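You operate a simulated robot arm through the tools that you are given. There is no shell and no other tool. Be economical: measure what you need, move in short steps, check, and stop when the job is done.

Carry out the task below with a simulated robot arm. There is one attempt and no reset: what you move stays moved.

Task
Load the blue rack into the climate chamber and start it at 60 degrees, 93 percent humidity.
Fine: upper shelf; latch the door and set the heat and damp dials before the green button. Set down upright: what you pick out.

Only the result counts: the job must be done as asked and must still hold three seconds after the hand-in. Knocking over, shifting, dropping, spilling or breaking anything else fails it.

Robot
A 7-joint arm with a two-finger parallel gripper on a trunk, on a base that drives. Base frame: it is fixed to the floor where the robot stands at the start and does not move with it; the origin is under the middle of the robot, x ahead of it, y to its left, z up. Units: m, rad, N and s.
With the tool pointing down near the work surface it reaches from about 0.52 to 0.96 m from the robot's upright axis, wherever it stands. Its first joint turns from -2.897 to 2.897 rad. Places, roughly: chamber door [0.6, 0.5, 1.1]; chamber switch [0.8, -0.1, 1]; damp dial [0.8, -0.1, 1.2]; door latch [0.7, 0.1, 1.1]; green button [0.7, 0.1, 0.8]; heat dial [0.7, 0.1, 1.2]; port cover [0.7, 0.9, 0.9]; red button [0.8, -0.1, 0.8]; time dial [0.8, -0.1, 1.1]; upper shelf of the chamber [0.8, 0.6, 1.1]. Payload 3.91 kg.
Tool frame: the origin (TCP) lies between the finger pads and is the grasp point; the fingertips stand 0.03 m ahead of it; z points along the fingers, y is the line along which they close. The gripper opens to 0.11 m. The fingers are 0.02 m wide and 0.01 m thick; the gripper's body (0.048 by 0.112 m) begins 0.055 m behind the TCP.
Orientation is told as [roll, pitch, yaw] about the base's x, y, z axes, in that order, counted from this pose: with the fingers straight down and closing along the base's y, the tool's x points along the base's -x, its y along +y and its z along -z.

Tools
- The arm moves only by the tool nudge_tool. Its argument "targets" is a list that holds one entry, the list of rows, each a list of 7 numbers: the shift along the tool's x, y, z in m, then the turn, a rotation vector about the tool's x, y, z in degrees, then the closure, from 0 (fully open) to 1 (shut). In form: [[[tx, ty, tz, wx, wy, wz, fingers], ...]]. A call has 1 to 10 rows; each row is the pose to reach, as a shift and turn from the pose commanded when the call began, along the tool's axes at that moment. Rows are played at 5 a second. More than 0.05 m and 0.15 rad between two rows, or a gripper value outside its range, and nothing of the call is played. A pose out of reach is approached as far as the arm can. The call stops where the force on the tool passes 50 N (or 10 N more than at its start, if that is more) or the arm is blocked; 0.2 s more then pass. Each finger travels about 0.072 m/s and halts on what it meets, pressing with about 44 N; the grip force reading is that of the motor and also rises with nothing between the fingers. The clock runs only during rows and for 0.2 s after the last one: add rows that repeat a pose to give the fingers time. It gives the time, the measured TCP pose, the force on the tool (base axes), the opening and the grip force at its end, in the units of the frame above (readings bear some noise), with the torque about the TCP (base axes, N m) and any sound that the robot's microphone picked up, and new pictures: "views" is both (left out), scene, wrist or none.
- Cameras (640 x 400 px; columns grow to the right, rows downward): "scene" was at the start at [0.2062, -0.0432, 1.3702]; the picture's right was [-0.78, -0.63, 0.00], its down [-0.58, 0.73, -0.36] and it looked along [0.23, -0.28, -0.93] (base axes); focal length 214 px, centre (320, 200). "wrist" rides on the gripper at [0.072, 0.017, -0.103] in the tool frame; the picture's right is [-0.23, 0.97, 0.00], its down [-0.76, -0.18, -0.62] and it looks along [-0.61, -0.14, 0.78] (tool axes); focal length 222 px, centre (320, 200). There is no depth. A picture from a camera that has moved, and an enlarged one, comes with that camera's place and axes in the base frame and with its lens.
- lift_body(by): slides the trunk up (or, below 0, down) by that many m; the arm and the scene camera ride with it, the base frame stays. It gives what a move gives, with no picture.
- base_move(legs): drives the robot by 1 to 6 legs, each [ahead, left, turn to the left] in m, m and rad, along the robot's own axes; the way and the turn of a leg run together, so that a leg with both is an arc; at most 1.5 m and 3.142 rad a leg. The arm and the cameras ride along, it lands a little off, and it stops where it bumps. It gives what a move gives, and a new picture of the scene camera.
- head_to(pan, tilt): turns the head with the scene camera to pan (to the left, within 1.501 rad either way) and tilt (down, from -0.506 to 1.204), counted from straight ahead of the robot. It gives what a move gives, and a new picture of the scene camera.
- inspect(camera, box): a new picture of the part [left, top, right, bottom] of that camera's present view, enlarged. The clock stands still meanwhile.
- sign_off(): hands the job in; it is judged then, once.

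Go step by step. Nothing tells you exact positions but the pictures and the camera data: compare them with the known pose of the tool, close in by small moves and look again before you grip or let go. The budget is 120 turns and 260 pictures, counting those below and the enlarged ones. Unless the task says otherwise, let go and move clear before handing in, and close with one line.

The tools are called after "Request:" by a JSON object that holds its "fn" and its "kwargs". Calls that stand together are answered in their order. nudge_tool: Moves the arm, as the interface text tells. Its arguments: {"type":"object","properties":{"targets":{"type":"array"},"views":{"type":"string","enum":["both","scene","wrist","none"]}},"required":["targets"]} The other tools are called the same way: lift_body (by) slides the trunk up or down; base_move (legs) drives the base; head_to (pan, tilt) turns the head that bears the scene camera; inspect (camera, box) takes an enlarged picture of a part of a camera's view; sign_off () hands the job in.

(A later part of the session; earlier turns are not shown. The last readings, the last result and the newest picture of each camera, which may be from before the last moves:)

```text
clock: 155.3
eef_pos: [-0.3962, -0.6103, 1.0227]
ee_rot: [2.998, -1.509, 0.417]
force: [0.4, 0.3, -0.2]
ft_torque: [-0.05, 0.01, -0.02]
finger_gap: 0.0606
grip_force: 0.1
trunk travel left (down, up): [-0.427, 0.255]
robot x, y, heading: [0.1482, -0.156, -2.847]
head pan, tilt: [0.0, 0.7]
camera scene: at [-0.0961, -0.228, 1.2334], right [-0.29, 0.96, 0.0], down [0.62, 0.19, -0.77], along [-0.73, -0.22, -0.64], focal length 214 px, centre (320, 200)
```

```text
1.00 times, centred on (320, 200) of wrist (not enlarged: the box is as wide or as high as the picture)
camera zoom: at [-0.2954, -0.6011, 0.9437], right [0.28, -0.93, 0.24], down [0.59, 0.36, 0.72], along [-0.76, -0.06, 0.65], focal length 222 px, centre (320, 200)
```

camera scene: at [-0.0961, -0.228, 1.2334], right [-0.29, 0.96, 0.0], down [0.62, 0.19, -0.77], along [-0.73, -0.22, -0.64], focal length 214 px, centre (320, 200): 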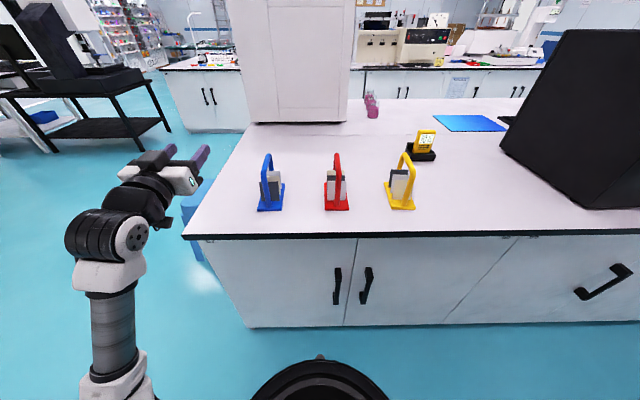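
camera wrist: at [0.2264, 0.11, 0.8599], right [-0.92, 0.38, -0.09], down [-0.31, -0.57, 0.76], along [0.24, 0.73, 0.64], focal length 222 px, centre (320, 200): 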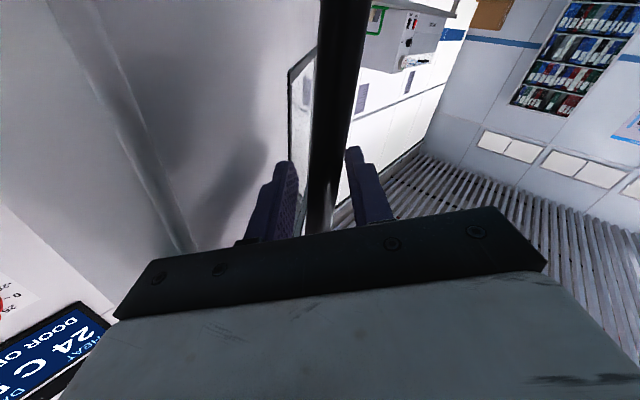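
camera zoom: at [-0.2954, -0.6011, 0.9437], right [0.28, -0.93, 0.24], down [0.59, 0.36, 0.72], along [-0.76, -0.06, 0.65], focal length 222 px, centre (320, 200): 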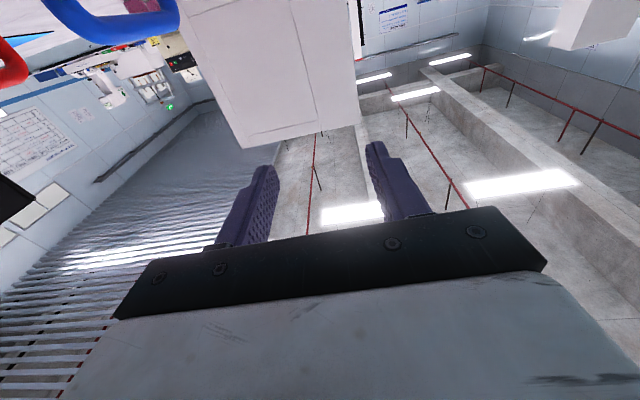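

The hand is now square to the desk. I zoom on the blue rack for its bar line.

Request:
{"fn": "inspect", "kwargs": {"camera": "scene", "box": [220, 140, 320, 220]}}

```text
5.00 times, centred on (270, 180) of scene
camera zoom: at [-0.0961, -0.228, 1.2334], right [-0.29, 0.96, 0.0], down [0.62, 0.19, -0.77], along [-0.73, -0.22, -0.64], focal length 1072 px, centre (570, 300)
```

zoom: 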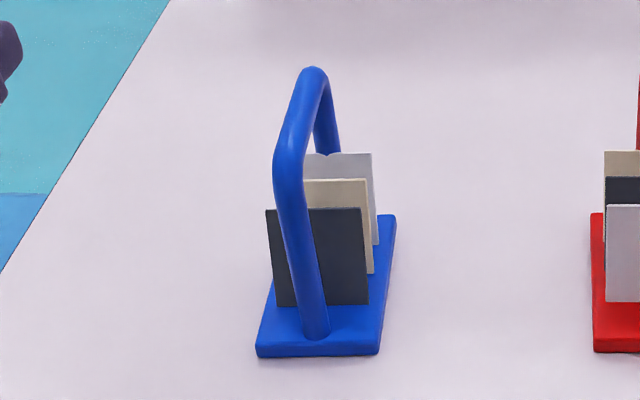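

Bar centre line: z≈0.92, and it runs straight away from me. I bring the hand in line in front of the rack.

Request:
{"fn": "nudge_tool", "kwargs": {"targets": [[[0.0, -0.035, 0, 0, 1, 0, 0.45], [0.02, -0.07, 0, 0, 2, 0, 0.45], [0.05, -0.1, 0, 0, 3.4, 0, 0.45], [0.08, -0.13, 0, 0, 3.4, 0, 0.45], [0.103, -0.13, 0, 0, 3.4, 0, 0.45], [0.103, -0.13, 0, 0, 3.4, 0, 0.45]]]}}

Request:
{"fn": "inspect", "kwargs": {"camera": "scene", "box": [200, 120, 340, 240]}}

```text
clock: 156.7
eef_pos: [-0.4428, -0.4986, 0.918]
ee_rot: [1.65, -1.564, 1.764]
force: [0.3, -0.3, 0.0]
ft_torque: [-0.01, -0.01, -0.01]
finger_gap: 0.0606
grip_force: 0.0
out of reach, approached as far as the arm can: row 4, 5, 6
trunk travel left (down, up): [-0.427, 0.255]
robot x, y, heading: [0.1454, -0.1526, -2.848]
head pan, tilt: [0.0, 0.7]
camera scene: at [-0.0962, -0.228, 1.2334], right [-0.29, 0.96, 0.0], down [0.62, 0.19, -0.76], along [-0.73, -0.22, -0.64], focal length 214 px, centre (320, 200)
camera wrist: at [-0.3395, -0.4885, 0.8446], right [0.26, -0.94, 0.24], down [0.55, 0.35, 0.76], along [-0.79, -0.07, 0.61], focal length 222 px, centre (320, 200)
```

scene: 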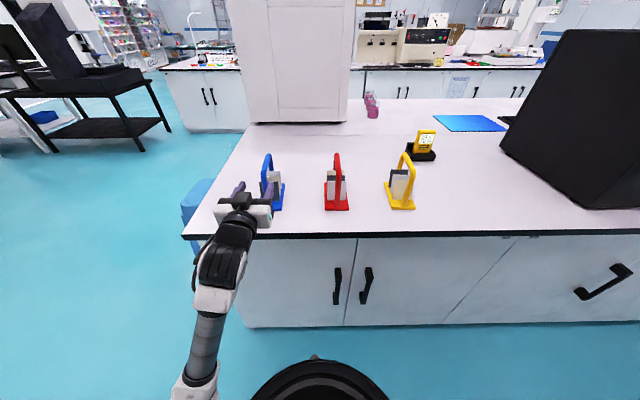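
wrist: 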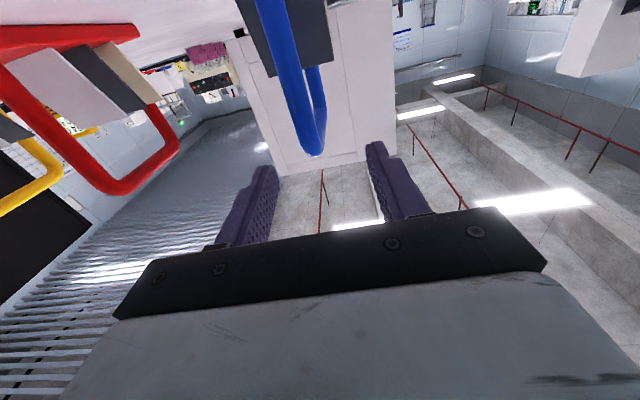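

```text
3.33 times, centred on (270, 180) of scene
camera zoom: at [-0.0962, -0.228, 1.2334], right [-0.29, 0.96, 0.0], down [0.62, 0.19, -0.76], along [-0.73, -0.22, -0.64], focal length 715 px, centre (487, 267)
```

zoom: 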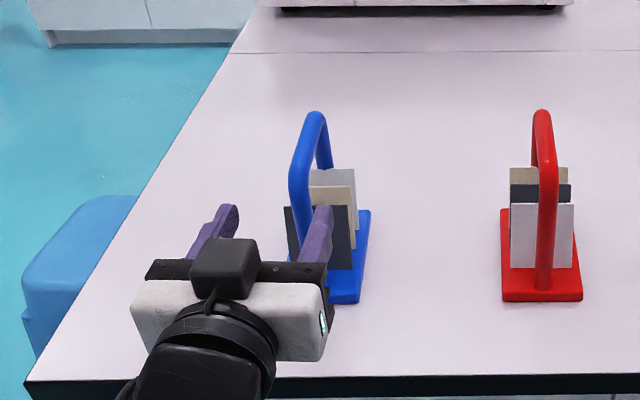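

The bar lies slightly right of centre, 7.5 cm ahead. I advance along it and close.

Request:
{"fn": "nudge_tool", "kwargs": {"targets": [[[0, -0.009, 0.02, 0, 0, 0, 0.45], [0, -0.009, 0.05, 0, 0, 0, 0.45], [0, -0.009, 0.08, 0, 0, 0, 0.45], [0, -0.009, 0.108, 0, 0, 0, 0.45]]]}}

Request:
{"fn": "inspect", "kwargs": {"camera": "scene", "box": [220, 130, 320, 220]}}

```text
clock: 157.7
eef_pos: [-0.5495, -0.5203, 0.9183]
ee_rot: [1.595, -1.563, 1.82]
force: [-0.4, 0.3, 0.3]
ft_torque: [0.0, -0.02, 0.01]
finger_gap: 0.0606
grip_force: 0.0
trunk travel left (down, up): [-0.427, 0.255]
robot x, y, heading: [0.147, -0.1513, -2.843]
head pan, tilt: [0.0, 0.7]
camera scene: at [-0.0962, -0.228, 1.2333], right [-0.29, 0.96, 0.0], down [0.62, 0.19, -0.76], along [-0.73, -0.22, -0.64], focal length 214 px, centre (320, 200)
camera wrist: at [-0.4455, -0.509, 0.8454], right [0.26, -0.94, 0.24], down [0.55, 0.35, 0.76], along [-0.79, -0.07, 0.61], focal length 222 px, centre (320, 200)
```

scene: 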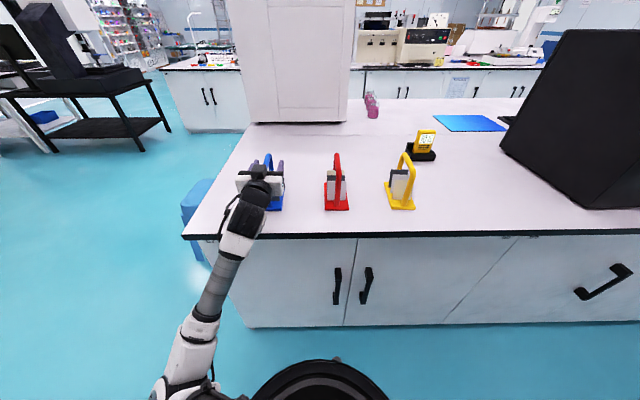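
wrist: 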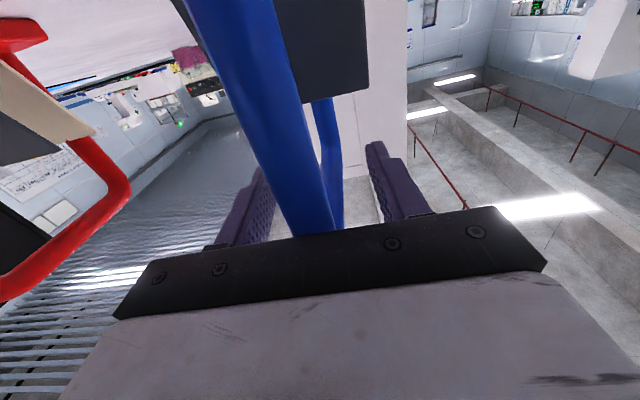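

```text
4.44 times, centred on (270, 175) of scene
camera zoom: at [-0.0962, -0.228, 1.2333], right [-0.29, 0.96, 0.0], down [0.62, 0.19, -0.76], along [-0.73, -0.22, -0.64], focal length 953 px, centre (542, 311)
```

zoom: 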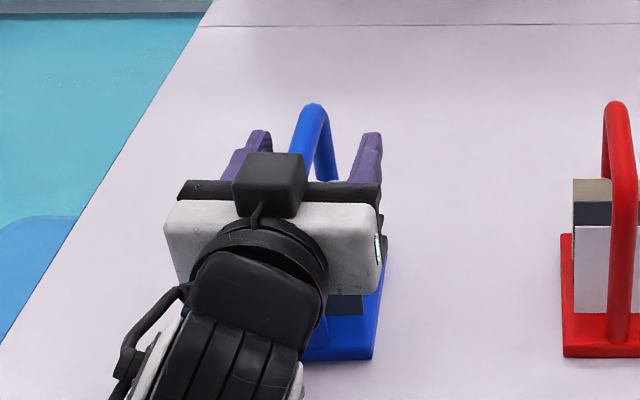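

The bar is centred between the fingers. I close on it.

Request:
{"fn": "nudge_tool", "kwargs": {"targets": [[[0, 0, 0, 0, 0, 0, 0.7], [0, 0, 0, 0, 0, 0, 0.9], [0, 0, 0, 0, 0, 0, 1], [0, 0, 0, 0, 0, 0, 1], [0, 0, 0, 0, 0, 0, 1]]]}}

Request:
{"fn": "inspect", "kwargs": {"camera": "scene", "box": [220, 130, 320, 220]}}

```text
clock: 158.9
eef_pos: [-0.5499, -0.5182, 0.9186]
ee_rot: [1.567, -1.562, 1.848]
force: [-0.2, -0.1, -0.6]
ft_torque: [0.07, 0.14, -0.05]
finger_gap: 0.0156
grip_force: 44.0
trunk travel left (down, up): [-0.427, 0.255]
robot x, y, heading: [0.1475, -0.1543, -2.851]
head pan, tilt: [0.0, 0.7]
camera scene: at [-0.0963, -0.2281, 1.2333], right [-0.29, 0.96, 0.0], down [0.62, 0.19, -0.76], along [-0.73, -0.22, -0.64], focal length 214 px, centre (320, 200)
camera wrist: at [-0.4453, -0.5087, 0.8453], right [0.26, -0.94, 0.24], down [0.55, 0.35, 0.76], along [-0.79, -0.07, 0.61], focal length 222 px, centre (320, 200)
```

scene: 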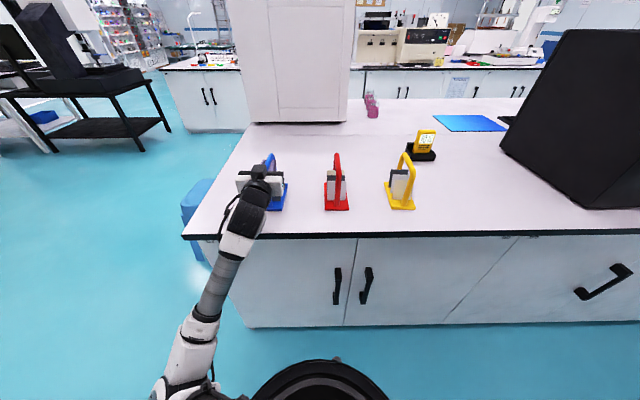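
wrist: 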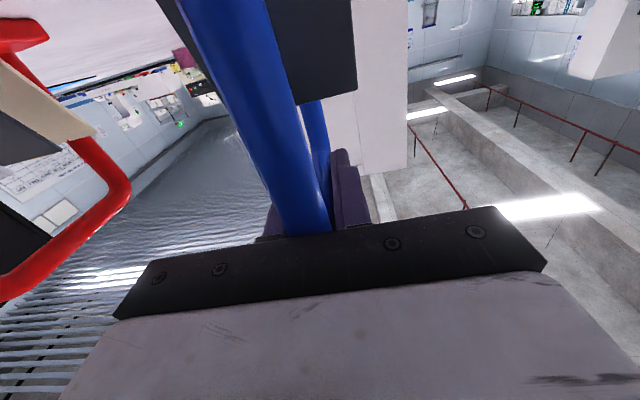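

```text
4.44 times, centred on (270, 175) of scene
camera zoom: at [-0.0963, -0.2281, 1.2333], right [-0.29, 0.96, 0.0], down [0.62, 0.19, -0.76], along [-0.73, -0.22, -0.64], focal length 953 px, centre (542, 311)
```

zoom: 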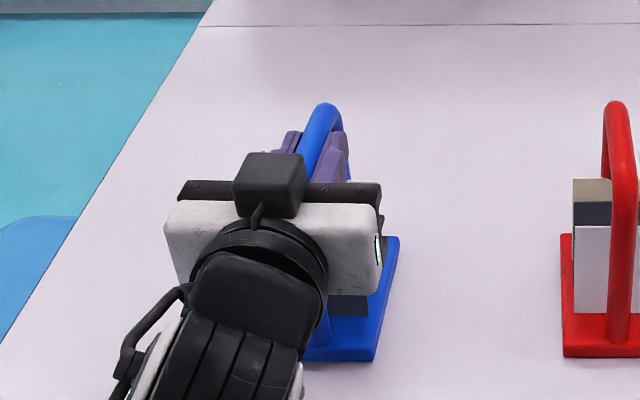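

The rack is held (gap 0.0156). I lift it with the trunk and check that it hangs level.

Request:
{"fn": "lift_body", "kwargs": {"by": 0.25}}

Request:
{"fn": "nudge_tool", "kwargs": {"targets": [[[-0.01, 0, -0.02, 0, 0, 0, 1], [-0.02, 0, -0.04, 0, 0, 0, 1], [-0.03, 0, -0.06, 0, 0, 0, 1], [-0.04, 0, -0.08, 0, 0, 0, 1], [-0.05, 0, -0.1, 0, 0, 0, 1], [-0.06, 0, -0.12, 0, 0, 0, 1], [-0.07, 0, -0.14, 0, 0, 0, 1], [-0.08, 0, -0.16, 0, 0, 0, 1]]]}}

```text
clock: 161.5
eef_pos: [-0.5495, -0.5198, 1.1681]
ee_rot: [1.549, -1.561, 1.867]
force: [-0.3, 0.9, -4.4]
ft_torque: [0.0, 0.0, -0.01]
finger_gap: 0.0155
grip_force: 43.7
trunk travel left (down, up): [-0.677, 0.005]
robot x, y, heading: [0.1455, -0.1514, -2.845]
head pan, tilt: [0.0, 0.7]
```

```text
clock: 163.3
eef_pos: [-0.4101, -0.5, 1.2587]
ee_rot: [1.5, -1.563, 1.914]
force: [-0.2, 0.0, -3.8]
ft_torque: [-0.01, -0.05, -0.03]
finger_gap: 0.0158
grip_force: 44.0
out of reach, approached as far as the arm can: row 6, 7, 8
trunk travel left (down, up): [-0.677, 0.005]
robot x, y, heading: [0.1486, -0.1523, -2.848]
head pan, tilt: [0.0, 0.7]
camera scene: at [-0.096, -0.2281, 1.4834], right [-0.29, 0.96, 0.0], down [0.62, 0.19, -0.77], along [-0.73, -0.22, -0.64], focal length 214 px, centre (320, 200)
camera wrist: at [-0.305, -0.4901, 1.1862], right [0.26, -0.94, 0.24], down [0.55, 0.34, 0.76], along [-0.79, -0.07, 0.61], focal length 222 px, centre (320, 200)
```

scene: 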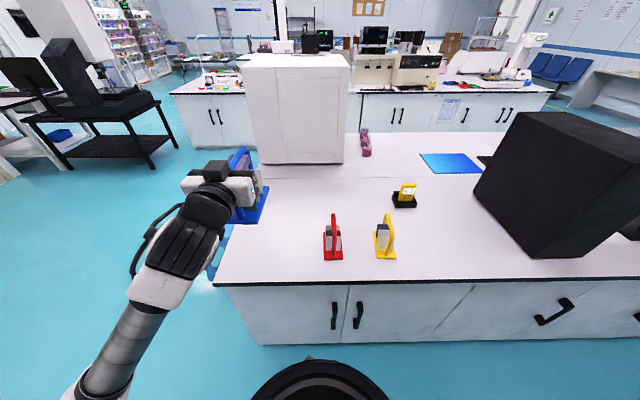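
wrist: 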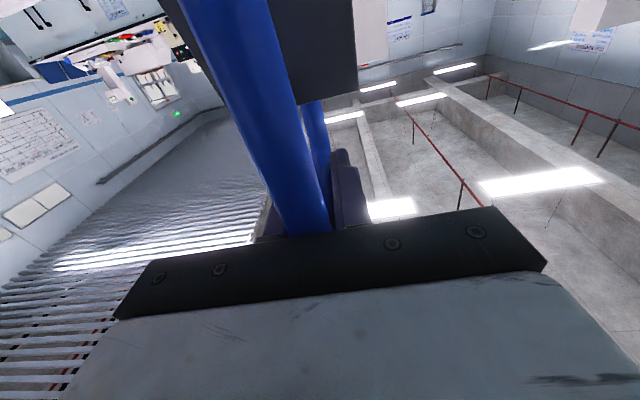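

The rack hangs level. I move close to the desk side, then turn right (over the low desk side) toward the chamber.

Request:
{"fn": "base_move", "kwargs": {"legs": [[0.24, 0.08, 0], [0, 0, -1.5]]}}

```text
clock: 168.9
eef_pos: [-0.4395, 0.2318, 1.2575]
ee_rot: [1.475, -1.562, 0.433]
force: [0.5, -0.4, -3.6]
ft_torque: [0.02, -0.02, 0.0]
finger_gap: 0.0157
grip_force: 44.0
trunk travel left (down, up): [-0.677, 0.005]
robot x, y, heading: [-0.0564, -0.2998, 1.937]
head pan, tilt: [0.0, 0.7]
camera scene: at [-0.1469, -0.0614, 1.4833], right [0.94, 0.35, 0.0], down [0.23, -0.6, -0.76], along [-0.27, 0.71, -0.64], focal length 214 px, centre (320, 200)
```

scene: 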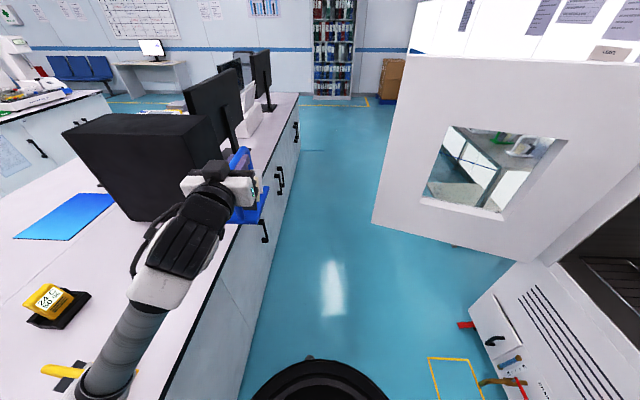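

No contact; the open door's end is at about (-0.16, 0.58), beyond my swing. I continue turning right to face the chamber.

Request:
{"fn": "base_move", "kwargs": {"legs": [[0, 0, -1.0]]}}

Request:
{"fn": "head_to", "kwargs": {"pan": 0.1, "tilt": 0.5}}

```text
clock: 171.9
eef_pos: [0.1743, 0.3128, 1.2592]
ee_rot: [1.459, -1.561, -0.537]
force: [0.4, -0.9, -2.2]
ft_torque: [-0.02, 0.04, -0.02]
finger_gap: 0.0156
grip_force: 43.9
trunk travel left (down, up): [-0.677, 0.005]
robot x, y, heading: [-0.0578, -0.3029, 0.949]
head pan, tilt: [0.0, 0.7]
camera scene: at [0.0924, -0.0925, 1.4833], right [0.81, -0.58, 0.0], down [-0.38, -0.52, -0.76], along [0.45, 0.62, -0.64], focal length 214 px, centre (320, 200)
```

scene: 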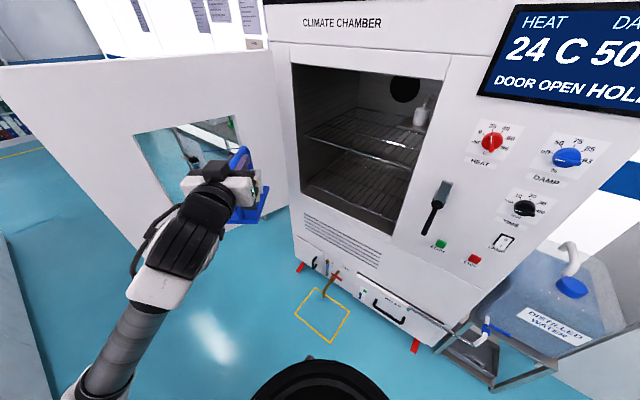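

```text
clock: 172.6
eef_pos: [0.1743, 0.3126, 1.2573]
ee_rot: [1.44, -1.563, -0.513]
force: [0.7, -0.1, -3.0]
ft_torque: [-0.03, 0.03, -0.01]
finger_gap: 0.0159
grip_force: 44.5
trunk travel left (down, up): [-0.677, 0.005]
robot x, y, heading: [-0.0558, -0.3016, 0.95]
head pan, tilt: [0.099, 0.499]
camera scene: at [0.0882, -0.0827, 1.5009], right [0.87, -0.5, 0.0], down [-0.24, -0.42, -0.88], along [0.44, 0.76, -0.48], focal length 214 px, centre (320, 200)
```

scene: 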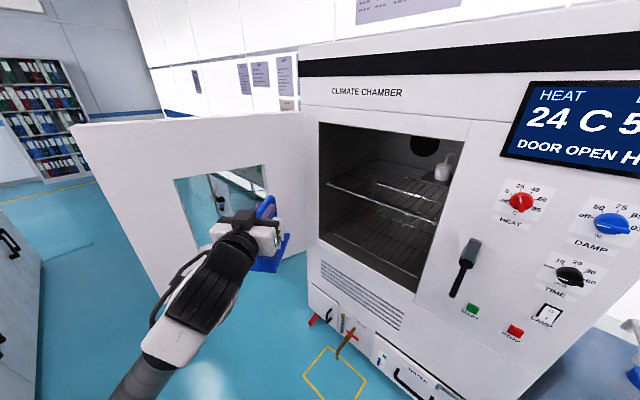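

Clear so far. I finish the turn to face the chamber squarely.

Request:
{"fn": "base_move", "kwargs": {"legs": [[0, 0, -0.62]]}}

Request:
{"fn": "head_to", "kwargs": {"pan": 0.3, "tilt": 0.4}}

```text
clock: 174.7
eef_pos: [0.4883, 0.0645, 1.259]
ee_rot: [1.447, -1.561, -1.142]
force: [0.3, 0.0, -4.1]
ft_torque: [-0.05, 0.05, -0.01]
finger_gap: 0.0156
grip_force: 44.0
trunk travel left (down, up): [-0.677, 0.005]
robot x, y, heading: [-0.0557, -0.2993, 0.326]
head pan, tilt: [0.099, 0.499]
camera scene: at [0.1877, -0.2074, 1.501], right [0.42, -0.91, 0.0], down [-0.44, -0.2, -0.88], along [0.8, 0.36, -0.48], focal length 214 px, centre (320, 200)
```

scene: 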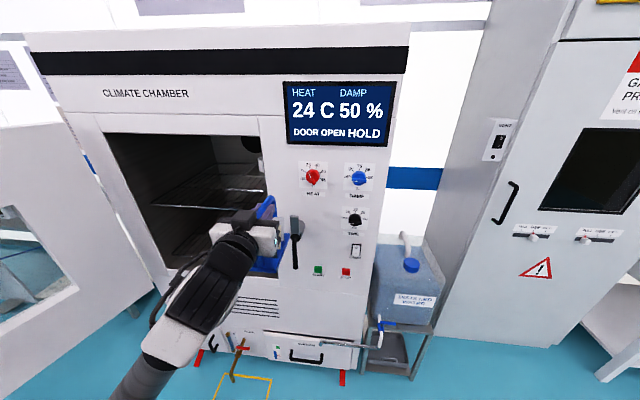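

```text
clock: 175.5
eef_pos: [0.4872, 0.0647, 1.2575]
ee_rot: [1.429, -1.562, -1.126]
force: [0.5, -0.1, -2.7]
ft_torque: [0.0, 0.01, -0.01]
finger_gap: 0.0158
grip_force: 44.5
trunk travel left (down, up): [-0.677, 0.005]
robot x, y, heading: [-0.0514, -0.2988, 0.33]
head pan, tilt: [0.3, 0.4]
camera scene: at [0.1798, -0.1906, 1.5101], right [0.59, -0.81, 0.0], down [-0.32, -0.23, -0.92], along [0.75, 0.54, -0.39], focal length 214 px, centre (320, 200)
```

scene: 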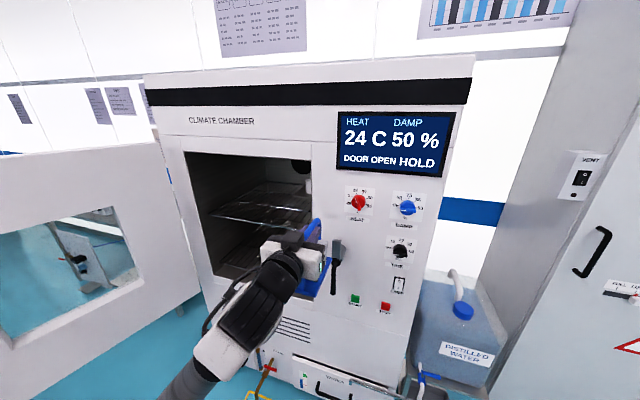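

Facing the chamber with the rack just right of the opening. I strafe left to bring it in front of the shelf.

Request:
{"fn": "base_move", "kwargs": {"legs": [[0, 0.33, 0.01]]}}

Request:
{"fn": "head_to", "kwargs": {"pan": 0.0, "tilt": 0.3}}

Request:
{"fn": "inspect", "kwargs": {"camera": "wrist", "box": [0, 0, 640, 400]}}

```text
clock: 178.6
eef_pos: [0.3758, 0.3845, 1.2581]
ee_rot: [1.433, -1.561, -1.119]
force: [-0.7, 0.0, -4.3]
ft_torque: [-0.02, 0.0, 0.0]
finger_gap: 0.0156
grip_force: 44.0
trunk travel left (down, up): [-0.677, 0.005]
robot x, y, heading: [-0.1658, 0.0115, 0.341]
head pan, tilt: [0.3, 0.4]
camera scene: at [0.0698, 0.1263, 1.5101], right [0.6, -0.8, 0.0], down [-0.31, -0.23, -0.92], along [0.74, 0.55, -0.39], focal length 214 px, centre (320, 200)
```

scene: 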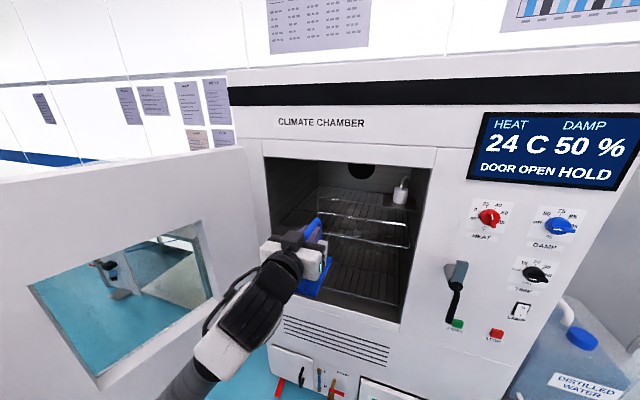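

```text
clock: 179.4
eef_pos: [0.3763, 0.383, 1.257]
ee_rot: [1.418, -1.561, -1.108]
force: [0.5, 0.8, -2.1]
ft_torque: [-0.02, 0.05, -0.01]
finger_gap: 0.0156
grip_force: 44.1
trunk travel left (down, up): [-0.677, 0.005]
robot x, y, heading: [-0.1712, 0.0127, 0.338]
head pan, tilt: [0.0, 0.3]
camera scene: at [0.0836, 0.1018, 1.5194], right [0.33, -0.94, 0.0], down [-0.28, -0.1, -0.96], along [0.9, 0.32, -0.3], focal length 214 px, centre (320, 200)
```

scene: 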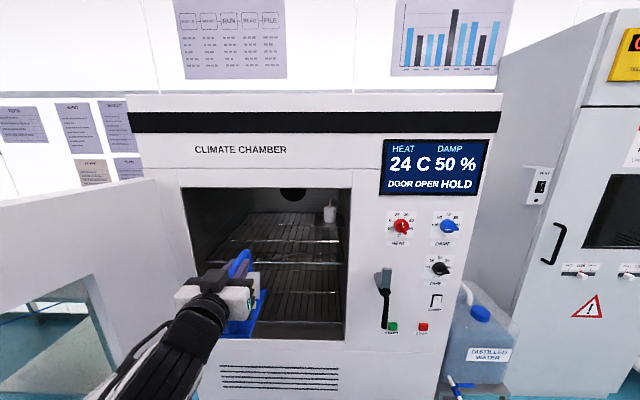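

```text
1.00 times, centred on (320, 200) of wrist (not enlarged: the box is as wide or as high as the picture)
camera zoom: at [0.2716, 0.368, 1.1858], right [-0.3, 0.92, 0.24], down [-0.54, -0.37, 0.76], along [0.79, 0.1, 0.6], focal length 222 px, centre (320, 200)
```

zoom: 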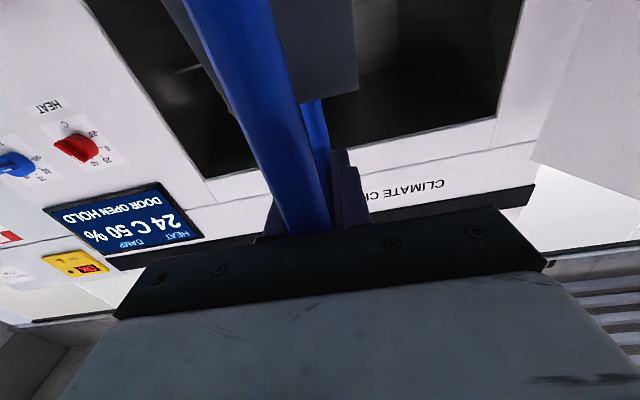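

The chamber's lines are now horizontal in view, so my heading (0.338) matches its normal. I zoom in to measure the shelf.

Request:
{"fn": "inspect", "kwargs": {"camera": "scene", "box": [160, 170, 360, 350]}}

```text
2.22 times, centred on (260, 260) of scene
camera zoom: at [0.0836, 0.1018, 1.5194], right [0.33, -0.94, 0.0], down [-0.28, -0.1, -0.96], along [0.9, 0.32, -0.3], focal length 477 px, centre (453, 67)
```

zoom: 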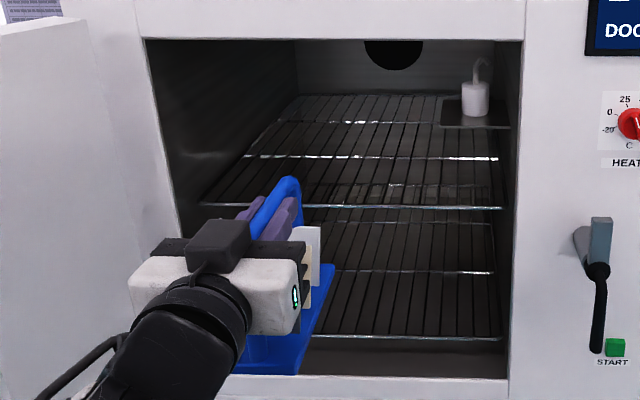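

Measured: the upper shelf spans depth 0.77–1.27 m along the chamber axis, width centred on the rack, z≈1.083. The rack bottom is now at about 1.139, so I drive in 0.25 m and check.

Request:
{"fn": "base_move", "kwargs": {"legs": [[0.25, 0, 0]]}}

Request:
{"fn": "inspect", "kwargs": {"camera": "scene", "box": [120, 150, 400, 380]}}

Request:
{"fn": "inspect", "kwargs": {"camera": "wrist", "box": [0, 0, 640, 400]}}

```text
clock: 181.2
eef_pos: [0.6087, 0.4635, 1.2575]
ee_rot: [1.346, -1.564, -1.033]
force: [0.7, 0.1, -3.5]
ft_torque: [-0.02, 0.03, 0.03]
finger_gap: 0.0158
grip_force: 43.9
trunk travel left (down, up): [-0.677, 0.005]
robot x, y, heading: [0.0623, 0.0951, 0.336]
head pan, tilt: [0.0, 0.3]
camera scene: at [0.3165, 0.1827, 1.5192], right [0.33, -0.94, 0.0], down [-0.28, -0.1, -0.95], along [0.9, 0.31, -0.3], focal length 214 px, centre (320, 200)
```

scene: 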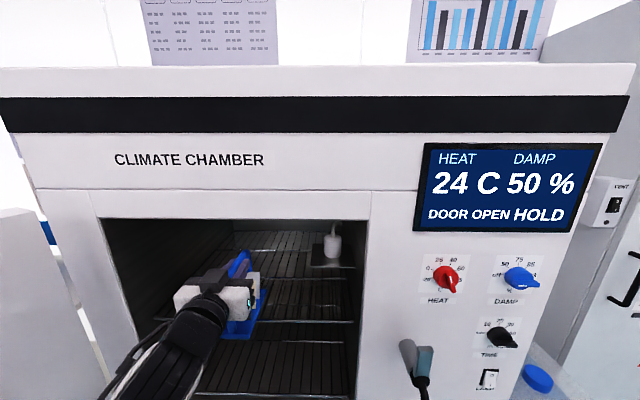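

```text
1.74 times, centred on (260, 265) of scene
camera zoom: at [0.3165, 0.1827, 1.5192], right [0.33, -0.94, 0.0], down [-0.28, -0.1, -0.95], along [0.9, 0.31, -0.3], focal length 373 px, centre (424, 87)
```

zoom: 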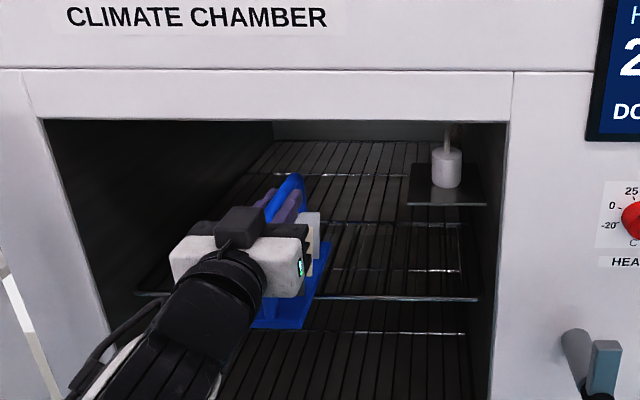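

```text
1.00 times, centred on (320, 200) of wrist (not enlarged: the box is as wide or as high as the picture)
camera zoom: at [0.5049, 0.4484, 1.1854], right [-0.3, 0.93, 0.24], down [-0.54, -0.37, 0.76], along [0.79, 0.1, 0.6], focal length 222 px, centre (320, 200)
```

zoom: 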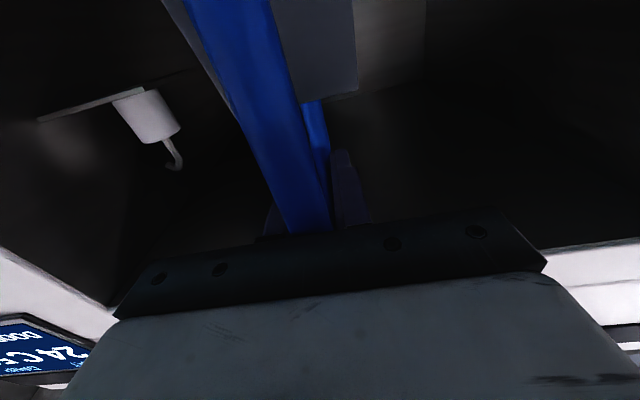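

All consistent (shelf 1.08). I extend the arm 0.15 m further over the shelf.

Request:
{"fn": "nudge_tool", "kwargs": {"targets": [[[0, 0, 0.025, 0, 0, 0, 1], [0, 0.001, 0.05, 0, 0, 0, 1], [0, 0.002, 0.075, 0, 0, 0, 1], [0, 0.003, 0.1, 0, 0, 0, 1], [0, 0.004, 0.125, 0, 0, 0, 1], [0, 0.004, 0.152, 0, 0, 0, 1]]], "views": "none"}}

Request:
{"fn": "inspect", "kwargs": {"camera": "scene", "box": [120, 190, 400, 390]}}

```text
clock: 182.6
eef_pos: [0.7542, 0.5154, 1.2578]
ee_rot: [1.308, -1.562, -0.995]
force: [1.0, 0.4, -3.8]
ft_torque: [-0.02, 0.06, 0.05]
finger_gap: 0.0154
grip_force: 43.9
trunk travel left (down, up): [-0.677, 0.005]
robot x, y, heading: [0.0618, 0.0967, 0.332]
head pan, tilt: [0.0, 0.3]
```

```text
2.00 times, centred on (260, 290) of scene
camera zoom: at [0.3162, 0.1825, 1.5193], right [0.33, -0.94, 0.0], down [-0.28, -0.1, -0.96], along [0.9, 0.31, -0.3], focal length 429 px, centre (440, 20)
```

zoom: 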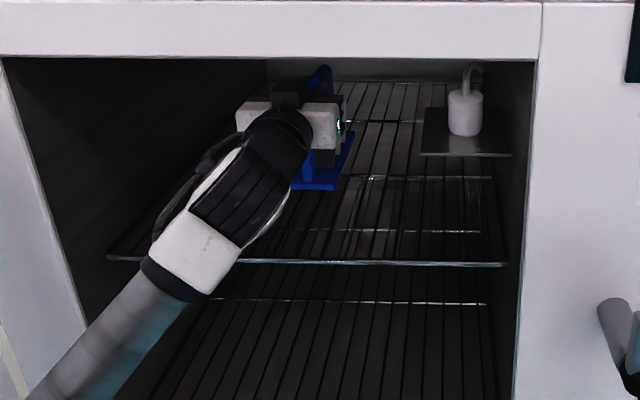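

The rack is 5 cm+ inside the shelf's front edge. I lower with the trunk, then touch down gently.

Request:
{"fn": "lift_body", "kwargs": {"by": -0.045}}

Request:
{"fn": "nudge_tool", "kwargs": {"targets": [[[0.004, 0, 0, 0, 0, 0, 1], [0.008, 0, 0, 0, 0, 0, 1], [0.01, 0, 0, 0, 0, 0, 1]]], "views": "none"}}

Request:
{"fn": "inspect", "kwargs": {"camera": "scene", "box": [180, 200, 340, 320]}}

```text
clock: 183.5
eef_pos: [0.7524, 0.5158, 1.2137]
ee_rot: [1.442, -1.562, -1.13]
force: [-0.6, 0.0, -2.9]
ft_torque: [-0.01, 0.03, 0.01]
finger_gap: 0.0157
grip_force: 43.9
trunk travel left (down, up): [-0.632, 0.05]
robot x, y, heading: [0.0579, 0.0964, 0.332]
head pan, tilt: [0.0, 0.3]
```

```text
clock: 184.3
eef_pos: [0.7538, 0.5157, 1.2032]
ee_rot: [1.546, -1.562, -1.237]
force: [0.4, 0.3, -1.9]
ft_torque: [-0.05, -0.12, 0.01]
finger_gap: 0.0156
grip_force: 44.3
trunk travel left (down, up): [-0.632, 0.05]
robot x, y, heading: [0.068, 0.0914, 0.332]
head pan, tilt: [0.0, 0.3]
```

```text
3.33 times, centred on (260, 260) of scene
camera zoom: at [0.3156, 0.1823, 1.4745], right [0.33, -0.94, 0.0], down [-0.28, -0.1, -0.96], along [0.9, 0.31, -0.3], focal length 715 px, centre (520, 0)
```

zoom: 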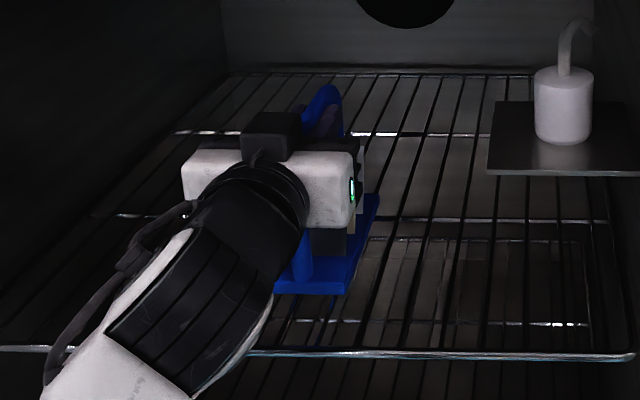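

Close to contact. I go down in 2 mm steps watching the force.

Request:
{"fn": "nudge_tool", "kwargs": {"targets": [[[0.002, 0, 0, 0, 0, 0, 1], [0.004, 0, 0, 0, 0, 0, 1]]], "views": "none"}}

```text
clock: 184.9
eef_pos: [0.751, 0.5155, 1.204]
ee_rot: [2.095, -1.558, -1.781]
force: [8.1, 5.1, 22.1]
ft_torque: [-0.43, 0.3, 0.06]
finger_gap: 0.0156
grip_force: 44.4
trunk travel left (down, up): [-0.632, 0.05]
robot x, y, heading: [0.0656, 0.0918, 0.33]
head pan, tilt: [0.0, 0.3]
```

Firm contact with the shelf. I relieve 3 mm and open the fingers slowly.

Request:
{"fn": "nudge_tool", "kwargs": {"targets": [[[-0.003, 0, 0, 0, 0, 0, 1], [-0.003, 0, 0, 0, 0, 0, 0.85], [-0.003, 0, 0, 0, 0, 0, 0.7], [-0.003, 0, 0, 0, 0, 0, 0.5], [-0.003, 0, 0, 0, 0, 0, 0.4], [-0.003, 0, 0, 0, 0, 0, 0.4]]]}}

Request:
{"fn": "inspect", "kwargs": {"camera": "scene", "box": [180, 200, 340, 320]}}

```text
clock: 186.3
eef_pos: [0.7535, 0.516, 1.2017]
ee_rot: [1.454, -1.562, -1.144]
force: [-0.5, 0.2, 0.4]
ft_torque: [0.0, -0.01, 0.0]
finger_gap: 0.066
grip_force: 0.1
trunk travel left (down, up): [-0.632, 0.05]
robot x, y, heading: [0.069, 0.0961, 0.337]
head pan, tilt: [0.0, 0.3]
camera scene: at [0.3154, 0.1822, 1.4745], right [0.33, -0.94, 0.0], down [-0.28, -0.1, -0.96], along [0.9, 0.31, -0.3], focal length 214 px, centre (320, 200)
camera wrist: at [0.6485, 0.5006, 1.1299], right [-0.3, 0.93, 0.24], down [-0.54, -0.37, 0.76], along [0.79, 0.1, 0.6], focal length 222 px, centre (320, 200)
```

scene: 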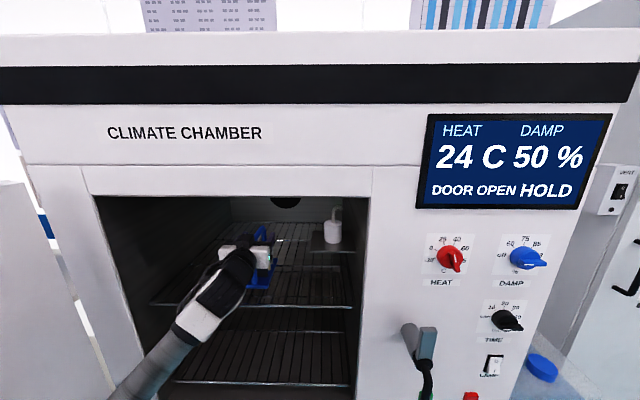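
wrist: 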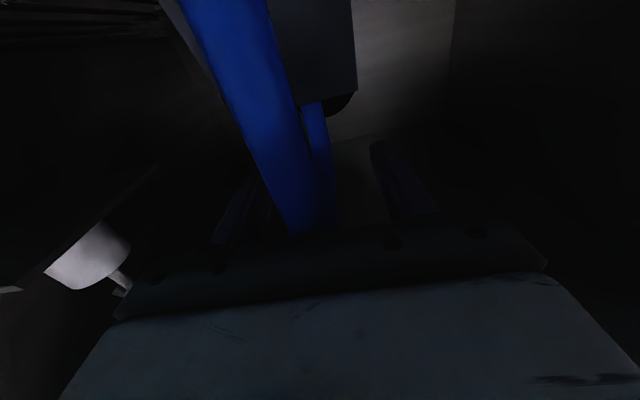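

```text
3.33 times, centred on (260, 260) of scene
camera zoom: at [0.3154, 0.1822, 1.4745], right [0.33, -0.94, 0.0], down [-0.28, -0.1, -0.96], along [0.9, 0.31, -0.3], focal length 715 px, centre (520, 0)
```

zoom: 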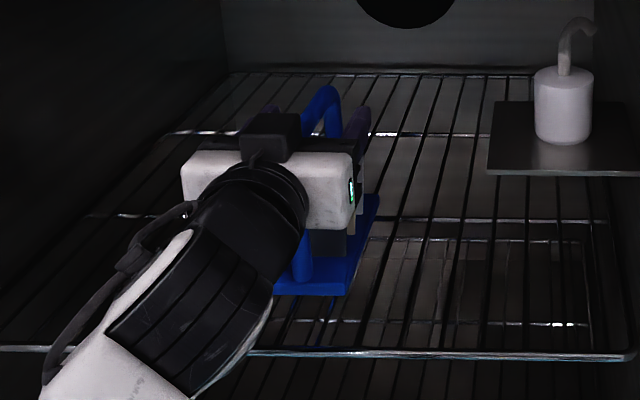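

The rack stands upright on the upper shelf. I back straight out with the base and look.

Request:
{"fn": "base_move", "kwargs": {"legs": [[-0.26, 0, 0]]}}

Request:
{"fn": "inspect", "kwargs": {"camera": "scene", "box": [160, 180, 360, 320]}}

```text
clock: 188.2
eef_pos: [0.5066, 0.4299, 1.2029]
ee_rot: [1.53, -1.562, -1.219]
force: [-0.5, 0.7, -0.2]
ft_torque: [0.04, 0.05, 0.04]
finger_gap: 0.0661
grip_force: 0.1
trunk travel left (down, up): [-0.632, 0.05]
robot x, y, heading: [-0.1792, 0.0118, 0.332]
head pan, tilt: [0.0, 0.3]
camera scene: at [0.0702, 0.0966, 1.4747], right [0.33, -0.94, 0.0], down [-0.28, -0.1, -0.96], along [0.9, 0.32, -0.29], focal length 214 px, centre (320, 200)
```

scene: 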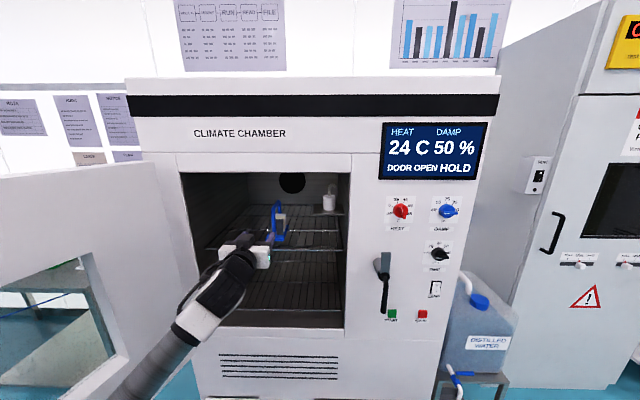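

```text
2.86 times, centred on (260, 250) of scene
camera zoom: at [0.0702, 0.0966, 1.4747], right [0.33, -0.94, 0.0], down [-0.28, -0.1, -0.96], along [0.9, 0.32, -0.29], focal length 613 px, centre (491, 57)
```

zoom: 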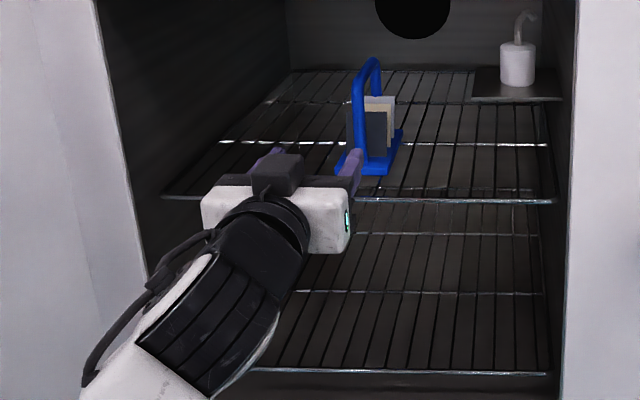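

The blue rack is standing on the upper shelf. To close the door (open at ~90° on the left) I'll straddle its top edge (z≈1.40) with the fingers pointing down, so I turn the hand downwards now while retreating.

Request:
{"fn": "nudge_tool", "kwargs": {"targets": [[[-0.01, 0, -0.015, 0, 8.5, 0, 0.3], [-0.02, 0, -0.03, 0, 17, 0, 0.3], [-0.03, 0, -0.045, 0, 25.5, 0, 0.3], [-0.04, 0, -0.06, 0, 34, 0, 0.3], [-0.05, 0, -0.075, 0, 42.5, 0, 0.3], [-0.06, 0, -0.09, 0, 51, 0, 0.3], [-0.07, 0, -0.1, 0, 59.5, 0, 0.3], [-0.08, 0, -0.1, 0, 68, 0, 0.3], [-0.09, 0, -0.1, 0, 76.5, 0, 0.3], [-0.1, 0, -0.1, 0, 85, 0, 0.3]]]}}

```text
clock: 190.4
eef_pos: [0.4141, 0.3987, 1.3027]
ee_rot: [0.009, -0.084, 0.31]
force: [0.6, -0.7, 0.0]
ft_torque: [-0.02, 0.01, -0.01]
finger_gap: 0.0771
grip_force: 0.0
trunk travel left (down, up): [-0.632, 0.05]
robot x, y, heading: [-0.178, 0.0062, 0.334]
head pan, tilt: [0.0, 0.3]
camera scene: at [0.0712, 0.0965, 1.4744], right [0.33, -0.94, 0.0], down [-0.28, -0.1, -0.96], along [0.9, 0.32, -0.3], focal length 214 px, centre (320, 200)
camera wrist: at [0.3315, 0.3891, 1.3996], right [-0.08, 1.0, 0.03], down [0.73, 0.04, 0.68], along [0.68, 0.08, -0.73], focal length 222 px, centre (320, 200)
```

scene: 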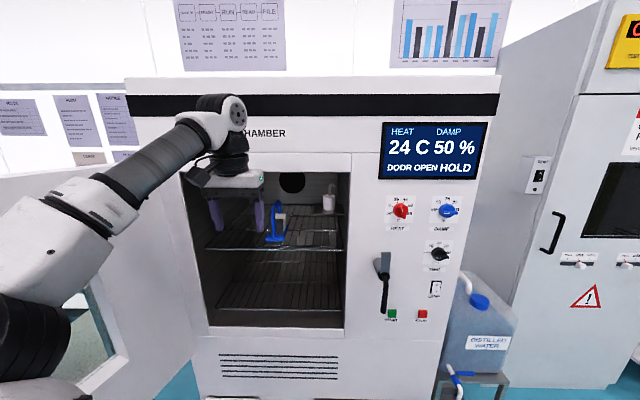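
wrist: 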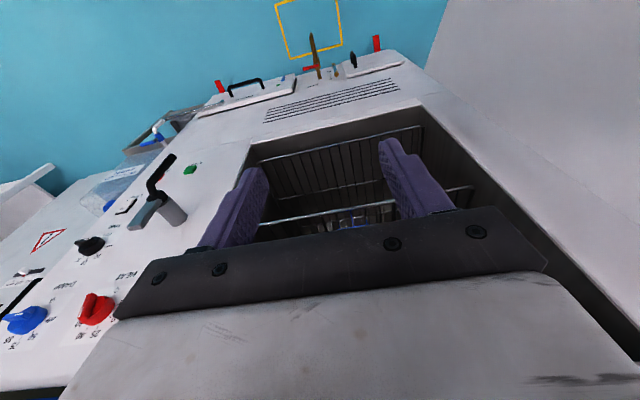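

The hand now points down with the fingers closing across the door thickness. I raise it above the door top, shift right and turn left toward the door.

Request:
{"fn": "lift_body", "kwargs": {"by": 0.049}}

Request:
{"fn": "nudge_tool", "kwargs": {"targets": [[[0, 0, -0.03, 0, 1, 0, 0.2], [0, 0, -0.06, 0, 2, 0, 0.2], [0, 0, -0.09, 0, 3, 0, 0.1], [0, 0, -0.12, 0, 4.5, 0, 0.1], [0, 0, -0.15, 0, 4.5, 0, 0.1]]], "views": "none"}}

Request:
{"fn": "base_move", "kwargs": {"legs": [[0.02, -0.165, 0], [0, 0, 1.0]]}}

```text
clock: 191.3
eef_pos: [0.4136, 0.398, 1.3508]
ee_rot: [0.01, -0.085, 0.31]
force: [-0.2, 0.2, -0.1]
ft_torque: [0.02, -0.02, 0.0]
finger_gap: 0.0769
grip_force: 0.0
trunk travel left (down, up): [-0.681, 0.001]
robot x, y, heading: [-0.1782, 0.012, 0.334]
head pan, tilt: [0.0, 0.3]
```

```text
clock: 192.5
eef_pos: [0.3979, 0.381, 1.345]
ee_rot: [0.002, -0.009, 0.297]
force: [-0.9, 0.4, 0.3]
ft_torque: [0.01, -0.01, 0.03]
finger_gap: 0.0992
grip_force: 0.0
out of reach, approached as far as the arm can: row 1, 2, 3, 4, 5
trunk travel left (down, up): [-0.681, 0.001]
robot x, y, heading: [-0.1779, 0.012, 0.339]
head pan, tilt: [0.0, 0.3]
```

```text
clock: 197.1
eef_pos: [-0.1184, 0.5418, 1.3454]
ee_rot: [0.0, -0.01, 1.317]
force: [0.4, 0.3, 0.9]
ft_torque: [-0.03, 0.0, -0.01]
finger_gap: 0.0989
grip_force: 0.0
trunk travel left (down, up): [-0.681, 0.001]
robot x, y, heading: [-0.1069, -0.1427, 1.355]
head pan, tilt: [0.0, 0.3]
camera scene: at [-0.0458, 0.1145, 1.5235], right [0.98, -0.22, 0.0], down [-0.06, -0.29, -0.96], along [0.21, 0.93, -0.3], focal length 214 px, centre (320, 200)
```

scene: 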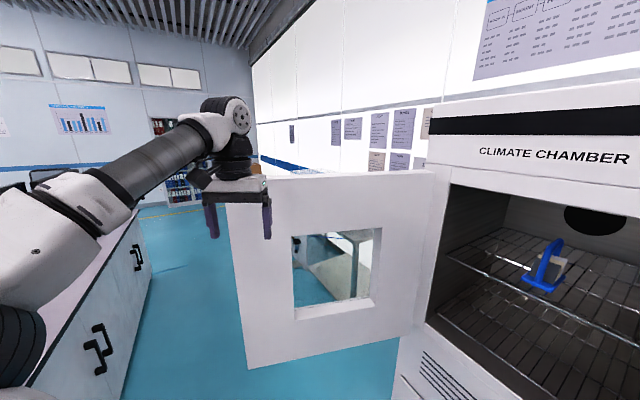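

The hand can't go over the door top (z≈1.43), but pointing down it can hook around the door's free end (near (-0.15, 0.61)). I go around the end with a closed fist.

Request:
{"fn": "nudge_tool", "kwargs": {"targets": [[[0.024, 0.036, 0, 0, 0, 0, 1], [0.048, 0.072, 0, 0, 0, 0, 1], [0.072, 0.107, 0, 0, 0, 0, 1], [0.062, 0.14, 0, 0, 0, 0, 1], [0.03, 0.17, 0, 0, 0, 0, 1], [-0.005, 0.19, 0, 0, 0, 0, 1], [-0.045, 0.205, 0, 0, 0, 0, 1], [-0.0855, 0.212, 0, 0, 0, 0, 1]]]}}

```text
clock: 197.7
eef_pos: [-0.1137, 0.537, 1.3392]
ee_rot: [-0.006, -0.003, 1.127]
force: [0.4, -0.1, 1.3]
ft_torque: [0.01, -0.01, 0.01]
finger_gap: 0.0088
grip_force: 0.0
trunk travel left (down, up): [-0.681, 0.001]
robot x, y, heading: [-0.1026, -0.1412, 1.355]
head pan, tilt: [0.0, 0.3]
stopped in row 3: the arm was blocked; the commanded pose is now the measured one
camera scene: at [-0.0456, 0.1149, 1.5234], right [0.98, -0.22, 0.0], down [-0.06, -0.29, -0.96], along [0.21, 0.93, -0.3], focal length 214 px, centre (320, 200)
camera wrist: at [-0.1611, 0.4779, 1.4419], right [-0.78, 0.62, 0.0], down [0.48, 0.61, 0.63], along [0.39, 0.49, -0.78], focal length 222 px, centre (320, 200)
```

scene: 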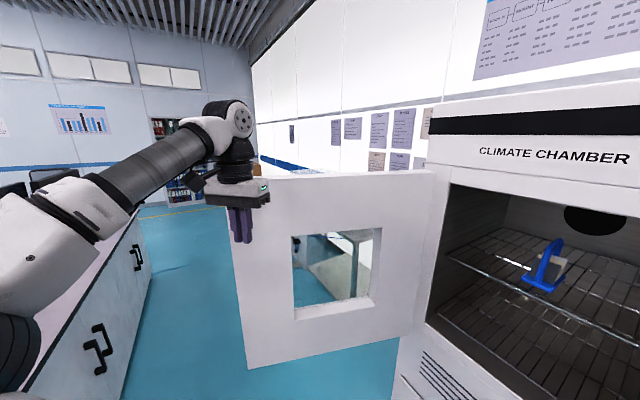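
wrist: 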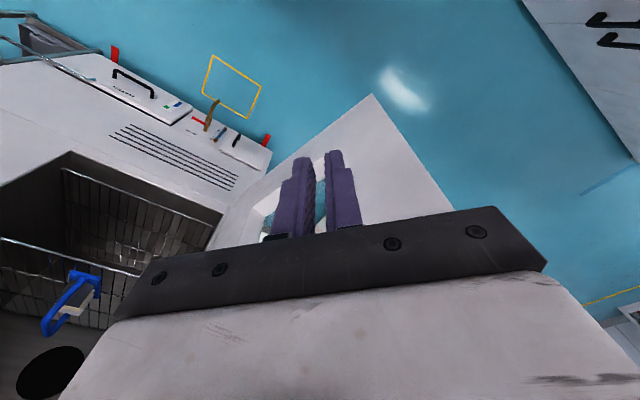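

The arm itself is at its limit there, so I use the base: turn left to swing the hand past the door end, advance, and turn back so that the fist is behind the door's outer face.

Request:
{"fn": "base_move", "kwargs": {"legs": [[0, 0, 0.4], [0.178, 0.028, 0]]}}

Request:
{"fn": "inspect", "kwargs": {"camera": "wrist", "box": [0, 0, 640, 400]}}

```text
clock: 200.4
eef_pos: [-0.4336, 0.6495, 1.3389]
ee_rot: [-0.004, -0.003, 1.522]
force: [-0.2, -0.3, 0.6]
ft_torque: [-0.01, 0.01, -0.01]
finger_gap: 0.0
grip_force: 37.9
trunk travel left (down, up): [-0.681, 0.001]
robot x, y, heading: [-0.1625, 0.0268, 1.747]
head pan, tilt: [0.0, 0.3]
camera scene: at [-0.2076, 0.2875, 1.5233], right [0.98, 0.18, 0.0], down [0.05, -0.29, -0.95], along [-0.17, 0.94, -0.3], focal length 214 px, centre (320, 200)
```

scene: 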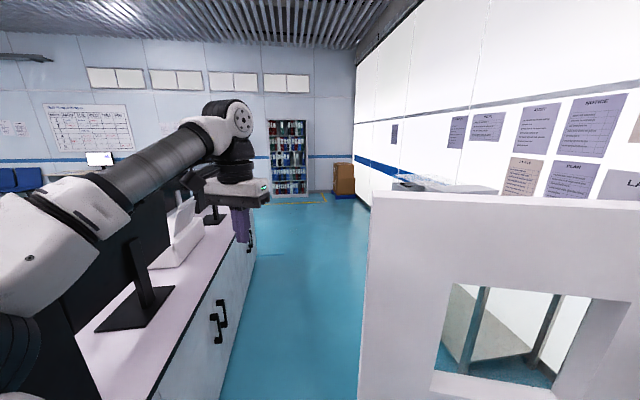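

```text
1.00 times, centred on (320, 200) of wrist (not enlarged: the box is as wide or as high as the picture)
camera zoom: at [-0.4547, 0.5776, 1.4421], right [-0.96, 0.27, 0.0], down [0.21, 0.75, 0.63], along [0.17, 0.6, -0.78], focal length 222 px, centre (320, 200)
```

zoom: 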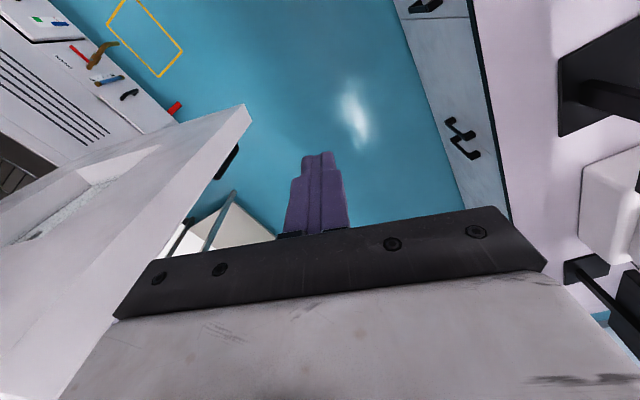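

The view confirms the fist is past the door's free end. I swing it back right, behind the outer face.

Request:
{"fn": "base_move", "kwargs": {"legs": [[0, 0, -0.45]]}}

Request:
{"fn": "inspect", "kwargs": {"camera": "wrist", "box": [0, 0, 640, 400]}}

```text
clock: 201.9
eef_pos: [-0.2366, 0.7019, 1.3384]
ee_rot: [-0.002, 0.011, 1.219]
force: [-4.0, -0.4, 2.3]
ft_torque: [0.08, -0.45, -0.01]
finger_gap: 0.0
grip_force: 37.4
trunk travel left (down, up): [-0.681, 0.001]
robot x, y, heading: [-0.1632, 0.0267, 1.434]
head pan, tilt: [0.0, 0.3]
stopped in leg 1: the force on the tool passed its limit at 121 N (the readings are from after the stop); the commanded pose is now the measured one
camera scene: at [-0.1257, 0.288, 1.5236], right [0.99, -0.14, 0.0], down [-0.04, -0.29, -0.96], along [0.13, 0.95, -0.3], focal length 214 px, centre (320, 200)
```

scene: 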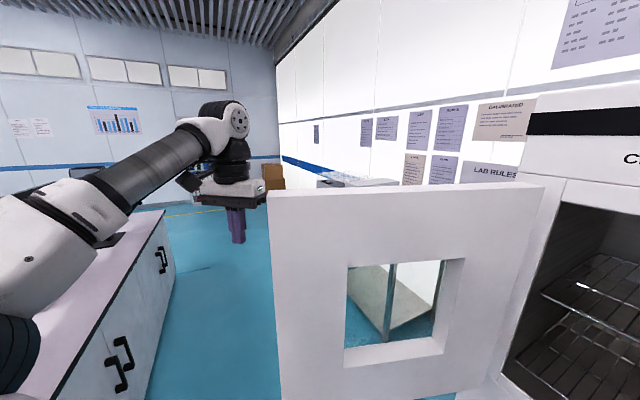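

```text
1.00 times, centred on (320, 200) of wrist (not enlarged: the box is as wide or as high as the picture)
camera zoom: at [-0.2773, 0.6411, 1.4427], right [-0.84, 0.55, -0.01], down [0.43, 0.66, 0.61], along [0.34, 0.51, -0.79], focal length 222 px, centre (320, 200)
```

zoom: 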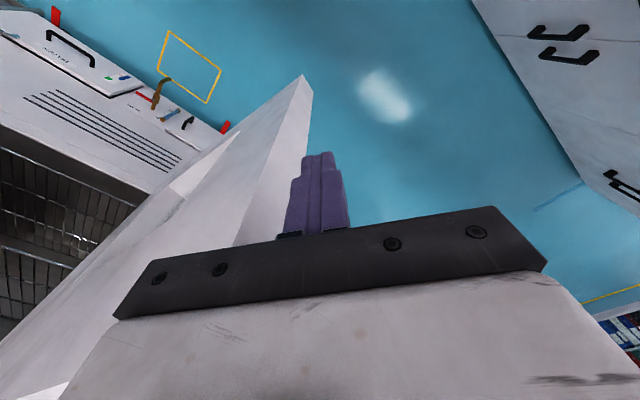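

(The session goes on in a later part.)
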